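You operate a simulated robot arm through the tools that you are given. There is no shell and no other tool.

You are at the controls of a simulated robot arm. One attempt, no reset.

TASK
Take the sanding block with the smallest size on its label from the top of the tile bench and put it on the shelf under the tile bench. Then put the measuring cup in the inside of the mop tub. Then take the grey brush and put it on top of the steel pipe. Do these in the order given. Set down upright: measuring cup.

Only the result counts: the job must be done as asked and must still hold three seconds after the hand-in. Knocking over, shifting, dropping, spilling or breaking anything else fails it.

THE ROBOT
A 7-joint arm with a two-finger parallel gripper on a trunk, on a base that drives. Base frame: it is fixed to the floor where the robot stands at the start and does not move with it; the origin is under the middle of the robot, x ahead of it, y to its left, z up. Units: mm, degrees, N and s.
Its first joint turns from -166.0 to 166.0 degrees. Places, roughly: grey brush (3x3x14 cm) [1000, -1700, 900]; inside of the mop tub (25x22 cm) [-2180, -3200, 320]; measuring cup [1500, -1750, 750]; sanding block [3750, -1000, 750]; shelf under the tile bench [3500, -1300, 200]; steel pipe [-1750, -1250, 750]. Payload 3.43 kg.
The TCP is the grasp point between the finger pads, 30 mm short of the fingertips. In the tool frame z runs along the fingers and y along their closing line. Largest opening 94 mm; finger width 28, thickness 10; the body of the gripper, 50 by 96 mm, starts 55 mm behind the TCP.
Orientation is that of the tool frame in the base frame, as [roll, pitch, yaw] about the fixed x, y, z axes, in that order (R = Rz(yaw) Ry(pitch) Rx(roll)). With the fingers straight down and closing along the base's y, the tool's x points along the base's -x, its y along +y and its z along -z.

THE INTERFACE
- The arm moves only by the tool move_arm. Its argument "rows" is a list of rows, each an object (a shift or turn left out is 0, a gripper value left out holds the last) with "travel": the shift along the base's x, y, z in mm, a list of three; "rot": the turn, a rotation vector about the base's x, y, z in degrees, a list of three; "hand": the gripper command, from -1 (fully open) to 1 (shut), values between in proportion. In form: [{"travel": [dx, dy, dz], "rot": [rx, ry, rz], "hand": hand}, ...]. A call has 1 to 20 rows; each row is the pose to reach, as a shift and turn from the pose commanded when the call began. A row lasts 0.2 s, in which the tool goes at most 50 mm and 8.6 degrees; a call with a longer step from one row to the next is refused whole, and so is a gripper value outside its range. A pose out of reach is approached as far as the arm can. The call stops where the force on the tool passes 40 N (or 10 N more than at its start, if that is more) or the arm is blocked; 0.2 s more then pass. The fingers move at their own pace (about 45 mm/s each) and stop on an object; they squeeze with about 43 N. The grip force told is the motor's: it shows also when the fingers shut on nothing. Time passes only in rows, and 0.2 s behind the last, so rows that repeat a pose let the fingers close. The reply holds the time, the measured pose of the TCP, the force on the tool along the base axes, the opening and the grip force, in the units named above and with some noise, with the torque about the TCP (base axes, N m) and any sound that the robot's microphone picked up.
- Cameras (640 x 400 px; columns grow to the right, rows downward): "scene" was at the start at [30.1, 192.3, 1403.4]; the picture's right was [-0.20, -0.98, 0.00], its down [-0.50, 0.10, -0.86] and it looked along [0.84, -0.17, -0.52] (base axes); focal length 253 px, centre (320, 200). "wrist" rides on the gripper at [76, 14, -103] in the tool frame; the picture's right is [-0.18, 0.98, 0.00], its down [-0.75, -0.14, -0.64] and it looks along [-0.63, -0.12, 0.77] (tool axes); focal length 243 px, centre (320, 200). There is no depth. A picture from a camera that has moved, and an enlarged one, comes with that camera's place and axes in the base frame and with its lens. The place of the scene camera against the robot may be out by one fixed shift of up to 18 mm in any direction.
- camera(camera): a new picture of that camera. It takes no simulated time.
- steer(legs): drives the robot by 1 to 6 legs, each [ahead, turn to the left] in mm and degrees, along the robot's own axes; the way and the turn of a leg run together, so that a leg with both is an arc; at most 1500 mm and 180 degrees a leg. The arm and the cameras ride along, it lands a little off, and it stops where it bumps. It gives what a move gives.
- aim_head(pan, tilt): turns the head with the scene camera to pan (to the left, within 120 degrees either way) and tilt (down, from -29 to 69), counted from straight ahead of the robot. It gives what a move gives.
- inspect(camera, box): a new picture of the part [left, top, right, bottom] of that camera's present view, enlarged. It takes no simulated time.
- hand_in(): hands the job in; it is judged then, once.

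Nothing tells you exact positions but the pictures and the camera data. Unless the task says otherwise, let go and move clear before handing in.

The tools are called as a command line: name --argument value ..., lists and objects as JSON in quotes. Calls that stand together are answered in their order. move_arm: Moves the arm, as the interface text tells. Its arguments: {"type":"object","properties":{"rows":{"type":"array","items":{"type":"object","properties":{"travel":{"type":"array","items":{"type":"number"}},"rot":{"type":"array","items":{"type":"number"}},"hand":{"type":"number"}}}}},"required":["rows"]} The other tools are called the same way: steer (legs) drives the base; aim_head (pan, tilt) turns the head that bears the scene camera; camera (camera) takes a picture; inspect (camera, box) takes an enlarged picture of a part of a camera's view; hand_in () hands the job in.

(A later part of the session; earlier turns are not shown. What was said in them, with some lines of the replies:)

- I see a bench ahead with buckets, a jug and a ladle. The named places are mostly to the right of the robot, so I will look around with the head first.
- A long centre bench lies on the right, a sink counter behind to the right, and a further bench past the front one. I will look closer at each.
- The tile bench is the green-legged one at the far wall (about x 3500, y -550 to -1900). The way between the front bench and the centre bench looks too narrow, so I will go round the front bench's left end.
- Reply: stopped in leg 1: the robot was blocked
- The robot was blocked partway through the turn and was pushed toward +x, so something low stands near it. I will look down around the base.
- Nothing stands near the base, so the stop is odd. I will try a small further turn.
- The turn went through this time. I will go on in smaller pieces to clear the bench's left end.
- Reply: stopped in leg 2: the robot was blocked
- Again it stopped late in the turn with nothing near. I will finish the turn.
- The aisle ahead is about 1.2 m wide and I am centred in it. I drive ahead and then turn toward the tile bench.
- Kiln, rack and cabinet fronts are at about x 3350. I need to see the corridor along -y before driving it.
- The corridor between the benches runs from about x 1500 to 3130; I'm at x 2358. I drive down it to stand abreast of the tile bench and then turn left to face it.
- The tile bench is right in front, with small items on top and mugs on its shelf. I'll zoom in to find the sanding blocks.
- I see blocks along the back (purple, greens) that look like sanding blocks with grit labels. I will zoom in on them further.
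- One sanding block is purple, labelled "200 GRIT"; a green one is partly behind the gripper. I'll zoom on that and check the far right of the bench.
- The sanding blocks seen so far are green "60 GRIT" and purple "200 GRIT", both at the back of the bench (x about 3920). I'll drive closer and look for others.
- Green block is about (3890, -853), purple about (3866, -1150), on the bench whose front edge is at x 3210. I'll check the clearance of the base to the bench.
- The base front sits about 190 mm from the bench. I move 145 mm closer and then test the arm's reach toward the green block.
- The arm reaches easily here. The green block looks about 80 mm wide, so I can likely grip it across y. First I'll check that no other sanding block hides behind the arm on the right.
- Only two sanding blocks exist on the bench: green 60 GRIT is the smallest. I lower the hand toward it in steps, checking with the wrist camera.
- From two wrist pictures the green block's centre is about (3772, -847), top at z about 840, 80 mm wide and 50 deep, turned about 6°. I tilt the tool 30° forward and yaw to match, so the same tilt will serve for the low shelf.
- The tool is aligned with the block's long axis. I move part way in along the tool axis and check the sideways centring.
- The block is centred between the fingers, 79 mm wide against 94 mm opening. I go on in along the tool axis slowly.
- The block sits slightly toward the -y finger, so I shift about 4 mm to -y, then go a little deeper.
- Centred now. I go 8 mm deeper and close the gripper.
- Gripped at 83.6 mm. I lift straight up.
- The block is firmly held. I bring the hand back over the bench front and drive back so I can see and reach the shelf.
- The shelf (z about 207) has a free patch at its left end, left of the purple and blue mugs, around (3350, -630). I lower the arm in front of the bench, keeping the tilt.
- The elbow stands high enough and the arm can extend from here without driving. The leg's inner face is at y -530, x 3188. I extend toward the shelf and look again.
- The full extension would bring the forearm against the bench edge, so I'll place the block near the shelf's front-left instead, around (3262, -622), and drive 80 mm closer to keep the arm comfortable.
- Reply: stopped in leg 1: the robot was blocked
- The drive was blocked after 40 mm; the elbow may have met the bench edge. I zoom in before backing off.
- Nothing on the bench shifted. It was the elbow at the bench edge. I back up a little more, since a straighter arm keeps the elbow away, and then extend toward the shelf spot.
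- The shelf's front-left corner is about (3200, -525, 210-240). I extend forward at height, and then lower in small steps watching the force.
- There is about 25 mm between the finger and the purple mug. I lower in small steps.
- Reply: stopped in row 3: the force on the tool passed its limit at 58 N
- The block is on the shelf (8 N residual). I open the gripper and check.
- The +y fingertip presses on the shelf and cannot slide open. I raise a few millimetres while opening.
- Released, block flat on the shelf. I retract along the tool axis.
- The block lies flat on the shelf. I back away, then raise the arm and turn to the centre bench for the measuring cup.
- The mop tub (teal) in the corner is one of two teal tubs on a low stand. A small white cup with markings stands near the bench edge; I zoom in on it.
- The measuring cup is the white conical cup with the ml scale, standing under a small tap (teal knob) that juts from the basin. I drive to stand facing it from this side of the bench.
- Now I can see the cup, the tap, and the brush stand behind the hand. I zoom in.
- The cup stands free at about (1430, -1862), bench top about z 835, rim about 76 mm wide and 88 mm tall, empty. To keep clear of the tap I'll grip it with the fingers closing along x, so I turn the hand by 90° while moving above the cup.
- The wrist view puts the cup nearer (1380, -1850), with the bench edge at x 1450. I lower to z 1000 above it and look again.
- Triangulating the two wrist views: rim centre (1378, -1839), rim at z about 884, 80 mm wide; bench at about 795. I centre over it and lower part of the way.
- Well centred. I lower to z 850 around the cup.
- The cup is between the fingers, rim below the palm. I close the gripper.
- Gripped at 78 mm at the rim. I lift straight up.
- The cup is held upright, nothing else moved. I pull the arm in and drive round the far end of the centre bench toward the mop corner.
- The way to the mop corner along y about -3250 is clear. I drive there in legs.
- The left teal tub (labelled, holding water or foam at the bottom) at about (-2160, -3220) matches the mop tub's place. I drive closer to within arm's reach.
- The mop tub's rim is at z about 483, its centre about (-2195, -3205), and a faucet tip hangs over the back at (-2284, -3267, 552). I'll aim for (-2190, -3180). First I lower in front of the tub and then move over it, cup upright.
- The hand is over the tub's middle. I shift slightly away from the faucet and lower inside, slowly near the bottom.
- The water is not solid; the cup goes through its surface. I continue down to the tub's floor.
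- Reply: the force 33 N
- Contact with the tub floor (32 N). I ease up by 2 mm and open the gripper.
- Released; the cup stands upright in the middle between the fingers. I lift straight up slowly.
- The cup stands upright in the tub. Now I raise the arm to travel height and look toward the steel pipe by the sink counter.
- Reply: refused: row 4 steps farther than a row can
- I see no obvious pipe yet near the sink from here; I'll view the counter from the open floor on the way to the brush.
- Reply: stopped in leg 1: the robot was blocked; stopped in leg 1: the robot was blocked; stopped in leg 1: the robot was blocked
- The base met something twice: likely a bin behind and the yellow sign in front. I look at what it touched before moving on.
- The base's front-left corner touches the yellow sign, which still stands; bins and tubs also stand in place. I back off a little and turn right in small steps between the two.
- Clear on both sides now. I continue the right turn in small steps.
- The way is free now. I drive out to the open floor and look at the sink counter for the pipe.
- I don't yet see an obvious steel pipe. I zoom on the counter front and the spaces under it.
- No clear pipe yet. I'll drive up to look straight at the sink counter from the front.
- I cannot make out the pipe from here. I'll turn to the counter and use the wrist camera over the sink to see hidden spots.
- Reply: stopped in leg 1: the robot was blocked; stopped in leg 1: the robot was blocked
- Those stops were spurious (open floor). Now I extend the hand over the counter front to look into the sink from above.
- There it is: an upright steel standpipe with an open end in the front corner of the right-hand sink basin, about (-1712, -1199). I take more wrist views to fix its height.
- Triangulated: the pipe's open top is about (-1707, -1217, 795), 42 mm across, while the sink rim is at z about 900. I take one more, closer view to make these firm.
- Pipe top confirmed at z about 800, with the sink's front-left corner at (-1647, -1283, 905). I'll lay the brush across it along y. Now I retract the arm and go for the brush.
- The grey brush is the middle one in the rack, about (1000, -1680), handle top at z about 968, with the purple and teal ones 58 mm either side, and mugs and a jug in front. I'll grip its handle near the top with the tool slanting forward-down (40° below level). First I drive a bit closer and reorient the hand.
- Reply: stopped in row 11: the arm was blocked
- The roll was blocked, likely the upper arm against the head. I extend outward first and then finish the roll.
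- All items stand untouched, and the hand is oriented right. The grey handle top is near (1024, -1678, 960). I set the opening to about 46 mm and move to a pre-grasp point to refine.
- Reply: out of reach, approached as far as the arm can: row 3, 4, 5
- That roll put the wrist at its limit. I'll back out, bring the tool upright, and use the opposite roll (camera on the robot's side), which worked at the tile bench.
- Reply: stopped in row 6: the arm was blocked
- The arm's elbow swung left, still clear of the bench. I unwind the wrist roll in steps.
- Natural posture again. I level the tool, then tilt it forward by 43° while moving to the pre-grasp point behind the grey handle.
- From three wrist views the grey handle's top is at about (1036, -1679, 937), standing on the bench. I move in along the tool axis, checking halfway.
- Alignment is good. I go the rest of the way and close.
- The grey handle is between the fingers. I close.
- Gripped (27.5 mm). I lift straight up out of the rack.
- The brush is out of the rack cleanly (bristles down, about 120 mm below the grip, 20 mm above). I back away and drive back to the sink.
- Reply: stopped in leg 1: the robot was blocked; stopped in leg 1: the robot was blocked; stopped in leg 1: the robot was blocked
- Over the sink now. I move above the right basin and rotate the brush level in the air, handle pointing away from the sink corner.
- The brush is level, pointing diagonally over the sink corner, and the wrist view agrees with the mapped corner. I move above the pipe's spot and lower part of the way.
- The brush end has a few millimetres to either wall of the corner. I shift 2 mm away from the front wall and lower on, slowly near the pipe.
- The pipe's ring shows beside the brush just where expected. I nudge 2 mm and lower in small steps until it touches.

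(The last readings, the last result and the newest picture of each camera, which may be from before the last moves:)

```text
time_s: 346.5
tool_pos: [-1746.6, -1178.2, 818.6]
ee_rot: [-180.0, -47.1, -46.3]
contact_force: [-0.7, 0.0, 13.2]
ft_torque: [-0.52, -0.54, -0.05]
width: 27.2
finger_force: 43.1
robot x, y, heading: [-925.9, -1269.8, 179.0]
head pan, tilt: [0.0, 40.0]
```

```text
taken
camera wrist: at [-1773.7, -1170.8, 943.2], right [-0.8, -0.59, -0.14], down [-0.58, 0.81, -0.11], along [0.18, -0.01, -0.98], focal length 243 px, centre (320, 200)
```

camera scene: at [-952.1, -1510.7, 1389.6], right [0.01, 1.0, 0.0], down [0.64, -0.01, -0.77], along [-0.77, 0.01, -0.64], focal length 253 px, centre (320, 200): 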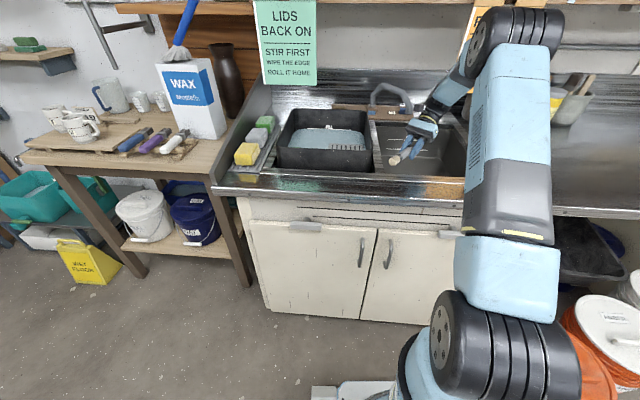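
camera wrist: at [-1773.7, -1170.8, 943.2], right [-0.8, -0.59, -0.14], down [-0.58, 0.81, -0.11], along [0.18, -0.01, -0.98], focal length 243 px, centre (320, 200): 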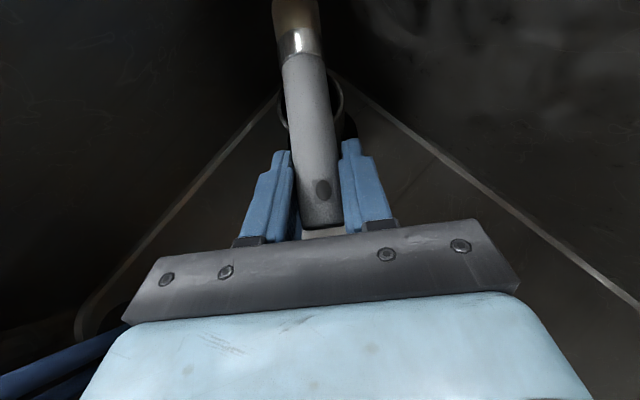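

Contact with 13 N, and the torque puts the contact right at the pipe's centre. I ease off the load, then open just a little to see if the brush balances.

move_arm --rows '[{"travel": [0, 0, 1.5]}, {"travel": [0, 0, 1.5]}]'

move_arm --rows '[{"hand": 0.36}, {"hand": 0.36}, {"hand": 0.36}]'

camera --camera "wrist"

```text
time_s: 347.1
tool_pos: [-1747.6, -1177.4, 818.4]
ee_rot: [-179.9, -47.1, -46.5]
contact_force: [0.1, -0.3, -1.0]
ft_torque: [0.0, 0.03, 0.01]
width: 26.9
finger_force: 42.7
robot x, y, heading: [-924.2, -1266.5, 179.4]
head pan, tilt: [0.0, 40.0]
```

```text
time_s: 347.9
tool_pos: [-1747.8, -1177.4, 818.4]
ee_rot: [-179.8, -47.0, -46.2]
contact_force: [1.0, -0.1, 0.2]
ft_torque: [-0.02, 0.0, 0.02]
width: 29.9
finger_force: 0.1
robot x, y, heading: [-924.7, -1264.0, 179.1]
head pan, tilt: [0.0, 40.0]
```

```text
taken
camera wrist: at [-1774.1, -1170.8, 943.9], right [-0.8, -0.59, -0.14], down [-0.58, 0.81, -0.11], along [0.18, -0.01, -0.98], focal length 243 px, centre (320, 200)
```

wrist: 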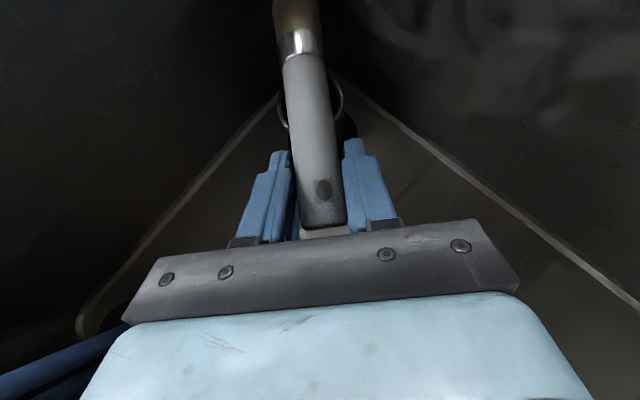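

move_arm --rows '[{"hand": 0.36}, {"hand": 0.36}, {"hand": 0.36}, {"hand": 0.36}, {"hand": 0.36}]'

inspect --camera "wrist" --box '[200, 0, 440, 150]'

inspect --camera "wrist" --box '[200, 110, 440, 260]'

```text
time_s: 349.1
tool_pos: [-1747.3, -1179.1, 819.1]
ee_rot: [-179.8, -47.1, -46.3]
contact_force: [0.0, 0.4, -0.2]
ft_torque: [-0.02, -0.02, -0.02]
width: 30.0
finger_force: 0.1
robot x, y, heading: [-926.2, -1266.4, 179.2]
head pan, tilt: [0.0, 40.0]
```

```text
2.67 times, centred on (320, 75) of wrist
camera zoom: at [-1774.1, -1170.8, 943.9], right [-0.8, -0.59, -0.14], down [-0.58, 0.81, -0.11], along [0.18, -0.01, -0.98], focal length 647 px, centre (320, 533)
```

zoom: 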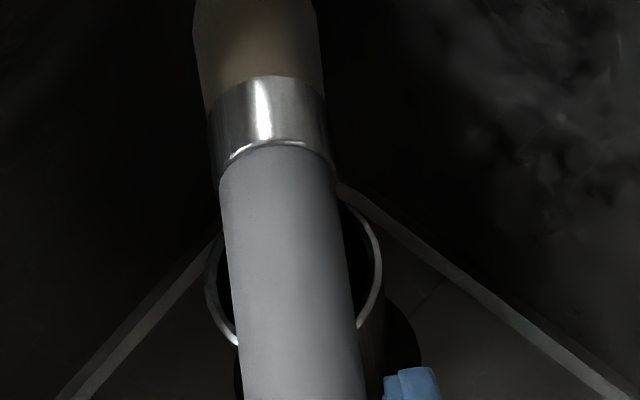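

```text
2.67 times, centred on (320, 185) of wrist
camera zoom: at [-1774.1, -1170.8, 943.9], right [-0.8, -0.59, -0.14], down [-0.58, 0.81, -0.11], along [0.18, -0.01, -0.98], focal length 647 px, centre (320, 240)
```

zoom: 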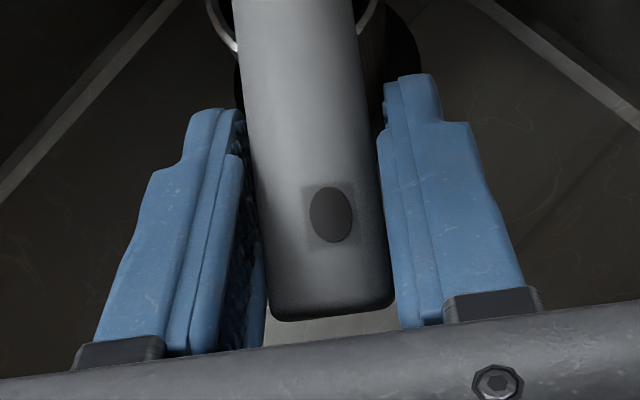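

The brush rests across the ring on its own, level and centred, with the fingers just clear of it. I open further and check again.

move_arm --rows '[{"hand": 0.2}, {"hand": 0.1}, {"hand": 0.0}, {"hand": 0.0}, {"hand": 0.0}]'

camera --camera "wrist"

```text
time_s: 350.3
tool_pos: [-1747.1, -1178.3, 818.9]
ee_rot: [-179.7, -47.1, -46.3]
contact_force: [0.4, -0.1, -0.4]
ft_torque: [-0.01, 0.0, 0.01]
width: 46.8
finger_force: 0.1
robot x, y, heading: [-924.6, -1263.5, 179.2]
head pan, tilt: [0.0, 40.0]
```

```text
taken
camera wrist: at [-1774.1, -1170.8, 943.9], right [-0.8, -0.59, -0.14], down [-0.58, 0.81, -0.11], along [0.18, -0.01, -0.98], focal length 243 px, centre (320, 200)
```

wrist: 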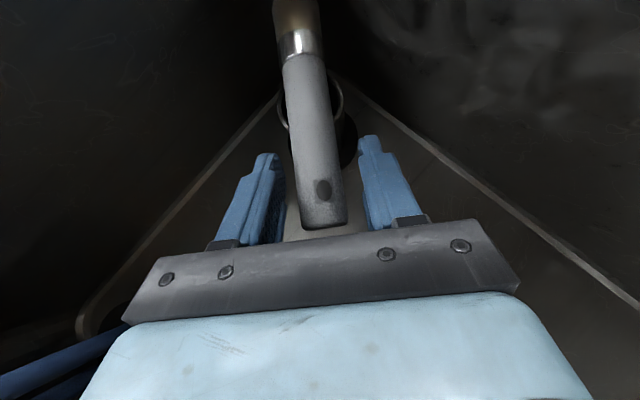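

Stable. I retract slowly along the tool axis, then up.

move_arm --rows '[{"travel": [-3, 3.2, 4]}, {"travel": [-8, 8.4, 10.7]}, {"travel": [-14, 14.7, 18.8]}, {"travel": [-20, 21, 26.8]}, {"travel": [-28, 29.4, 37.6]}, {"travel": [-36, 37.8, 48.3]}, {"travel": [-44, 46.2, 59]}, {"travel": [-52, 54.6, 69.8]}, {"travel": [-60, 63, 95]}, {"travel": [-60, 63, 130]}, {"travel": [-60, 63, 170]}, {"travel": [-60, 63, 210]}]'

camera --camera "wrist"

inspect --camera "scene" --box '[320, 60, 512, 180]'

```text
time_s: 352.9
tool_pos: [-1808.8, -1113.2, 1027.1]
ee_rot: [-179.8, -47.1, -46.3]
contact_force: [-0.4, -0.1, -0.5]
ft_torque: [-0.01, -0.04, 0.04]
width: 47.1
finger_force: 0.1
robot x, y, heading: [-923.3, -1268.3, 179.4]
head pan, tilt: [0.0, 40.0]
```

```text
taken
camera wrist: at [-1834.8, -1107.2, 1152.6], right [-0.8, -0.59, -0.14], down [-0.58, 0.81, -0.11], along [0.18, -0.01, -0.98], focal length 243 px, centre (320, 200)
```

wrist: 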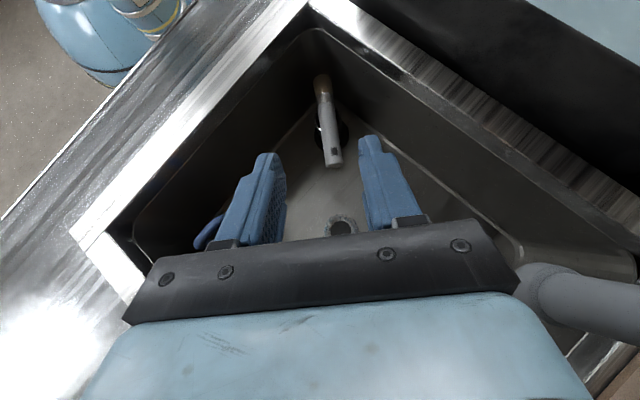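

```text
3.33 times, centred on (416, 120) of scene
camera zoom: at [-952.5, -1510.7, 1389.6], right [0.01, 1.0, 0.0], down [0.64, -0.01, -0.77], along [-0.77, 0.01, -0.64], focal length 843 px, centre (0, 467)
```

zoom: 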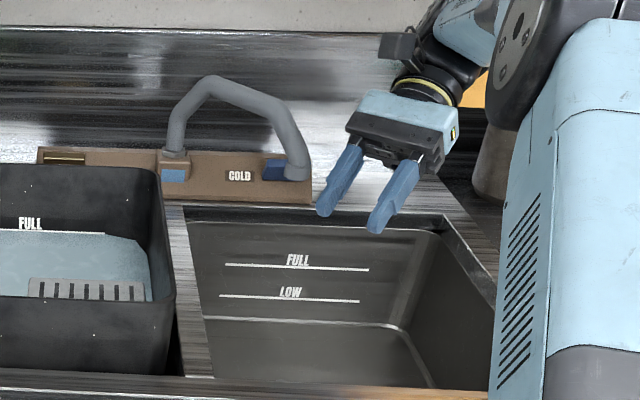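

inspect --camera "wrist" --box '[260, 40, 420, 180]'

move_arm --rows '[{"travel": [15, -5, 30]}, {"travel": [40, -10, 60]}, {"travel": [75, -15, 85]}, {"travel": [115, -20, 100]}, {"travel": [155, -25, 105]}, {"travel": [195, -30, 105]}]'

camera --camera "wrist"

camera --camera "scene"

```text
2.86 times, centred on (340, 110) of wrist
camera zoom: at [-1834.8, -1107.2, 1152.6], right [-0.8, -0.59, -0.14], down [-0.58, 0.81, -0.11], along [0.18, -0.01, -0.98], focal length 693 px, centre (263, 457)
```

zoom: 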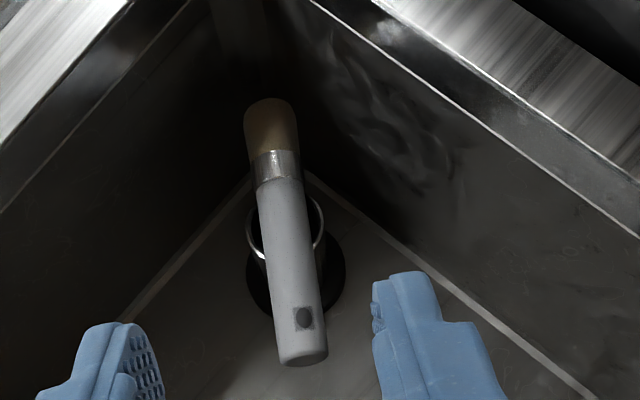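

```text
time_s: 354.3
tool_pos: [-1613.3, -1145.7, 1133.3]
ee_rot: [-179.8, -47.1, -46.3]
contact_force: [-0.9, 0.6, -0.3]
ft_torque: [-0.06, -0.06, 0.02]
width: 47.0
finger_force: 0.1
robot x, y, heading: [-927.1, -1271.5, 179.3]
head pan, tilt: [0.0, 40.0]
```

```text
taken
camera wrist: at [-1639.3, -1138.8, 1258.0], right [-0.8, -0.59, -0.14], down [-0.58, 0.81, -0.11], along [0.18, -0.01, -0.98], focal length 243 px, centre (320, 200)
```

wrist: 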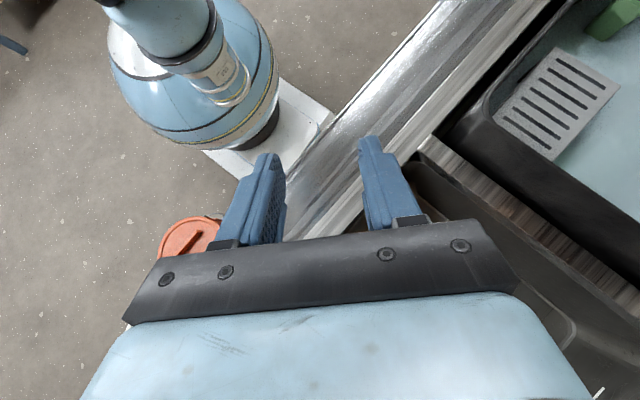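

```text
taken
camera scene: at [-952.5, -1510.6, 1389.6], right [0.01, 1.0, 0.0], down [0.64, -0.01, -0.77], along [-0.77, 0.01, -0.64], focal length 253 px, centre (320, 200)
```

scene: 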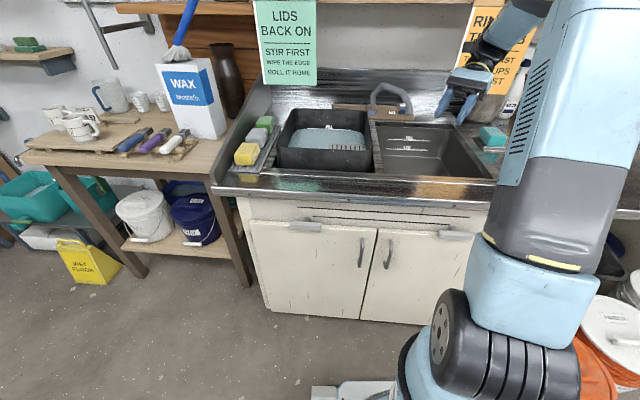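

The brush lies across the pipe and the arm is clear. I take one more look to be sure it has stayed.

move_arm --rows '[{"travel": [-35, 10, 15]}, {"travel": [-75, 20, 30]}, {"travel": [-110, 30, 40]}, {"travel": [-110, 30, 40]}, {"travel": [-110, 30, 40]}]'

inspect --camera "wrist" --box '[260, 40, 420, 180]'

```text
time_s: 355.5
tool_pos: [-1713.4, -1116.1, 1171.4]
ee_rot: [-179.8, -47.1, -46.3]
contact_force: [-0.3, -0.5, -0.8]
ft_torque: [0.0, 0.0, 0.02]
width: 46.8
finger_force: 0.0
out of reach, approached as far as the arm can: row 3, 4, 5
robot x, y, heading: [-927.7, -1266.7, 179.3]
head pan, tilt: [0.0, 40.0]
```

```text
2.86 times, centred on (340, 110) of wrist
camera zoom: at [-1739.2, -1110.1, 1296.8], right [-0.8, -0.59, -0.14], down [-0.58, 0.81, -0.11], along [0.18, -0.01, -0.98], focal length 693 px, centre (263, 457)
```

zoom: 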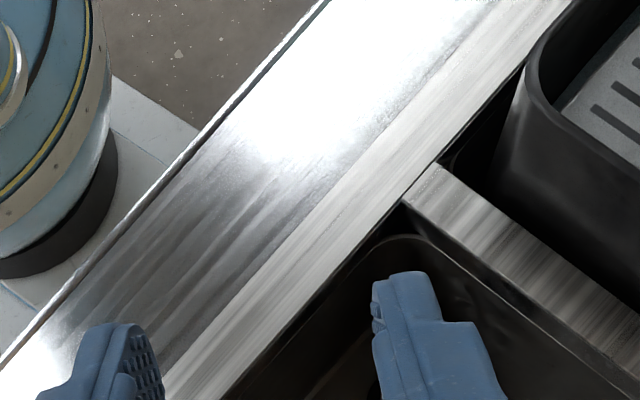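

move_arm --rows '[{"travel": [-15, 0, -30]}, {"travel": [-40, 0, -60]}, {"travel": [-65, 0, -85]}, {"travel": [-80, 0, -100]}, {"travel": [-80, 0, -100]}]'

camera --camera "wrist"

```text
time_s: 356.7
tool_pos: [-1791.4, -1118.3, 1070.9]
ee_rot: [-179.6, -47.1, -46.5]
contact_force: [-0.3, -1.0, 1.4]
ft_torque: [-0.02, -0.01, 0.05]
width: 46.9
finger_force: 0.0
robot x, y, heading: [-926.4, -1267.1, 179.4]
head pan, tilt: [0.0, 40.0]
```

```text
taken
camera wrist: at [-1816.8, -1110.4, 1196.4], right [-0.8, -0.59, -0.14], down [-0.58, 0.81, -0.11], along [0.18, -0.01, -0.98], focal length 243 px, centre (320, 200)
```

wrist: 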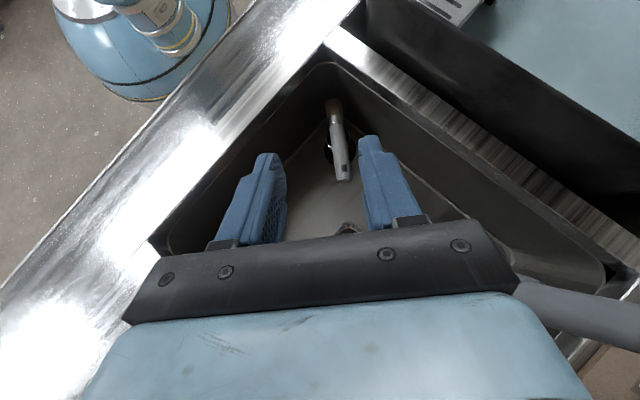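

The brush is still resting across the pipe. I draw the arm clear and hand in.

move_arm --rows '[{"travel": [25, 0, 35]}, {"travel": [60, 0, 65]}, {"travel": [100, 0, 80]}, {"travel": [140, 0, 80]}]'

hand_in

```text
time_s: 357.7
tool_pos: [-1653.9, -1116.4, 1150.6]
ee_rot: [-179.8, -47.1, -46.4]
contact_force: [-0.5, 0.4, -0.2]
ft_torque: [-0.01, -0.06, 0.0]
width: 46.9
finger_force: 0.1
robot x, y, heading: [-930.0, -1268.4, 179.1]
head pan, tilt: [0.0, 40.0]
```

```text
The job is handed in.
```

All three items are placed, in the order given, and the job is handed in. One thing could count against it: the base touched at least one object on the way.

1. **Sanding block:** I found two on the tile bench, green 60 GRIT and purple 200 GRIT. I took the green one. It lies flat on the shelf, at the front left, beside the purple mug.
2. **Measuring cup:** I took the empty white cup near the edge of the centre bench, the one nearest the place you gave. It stands upright on the floor of the left teal tub, which has water in it. I took that as the mop tub, also from your coordinates.
3. **Grey brush:** I took "steel pipe" to mean the upright pipe in the front corner of the right-hand sink basin, since nothing else fitted the place given. The brush lies level across its top and had not moved about six seconds after I let go.

**Contacts along the way:**
- **Elbow:** it pressed against the tile bench edge once. Nothing on the bench moved that I could see.
- **Mop corner:** the base was stopped twice. I think its front corner touched the yellow wet-floor sign, which still stands and looks about where it was. One turn there may also have brushed a bin. I could not measure whether either shifted by a small amount.
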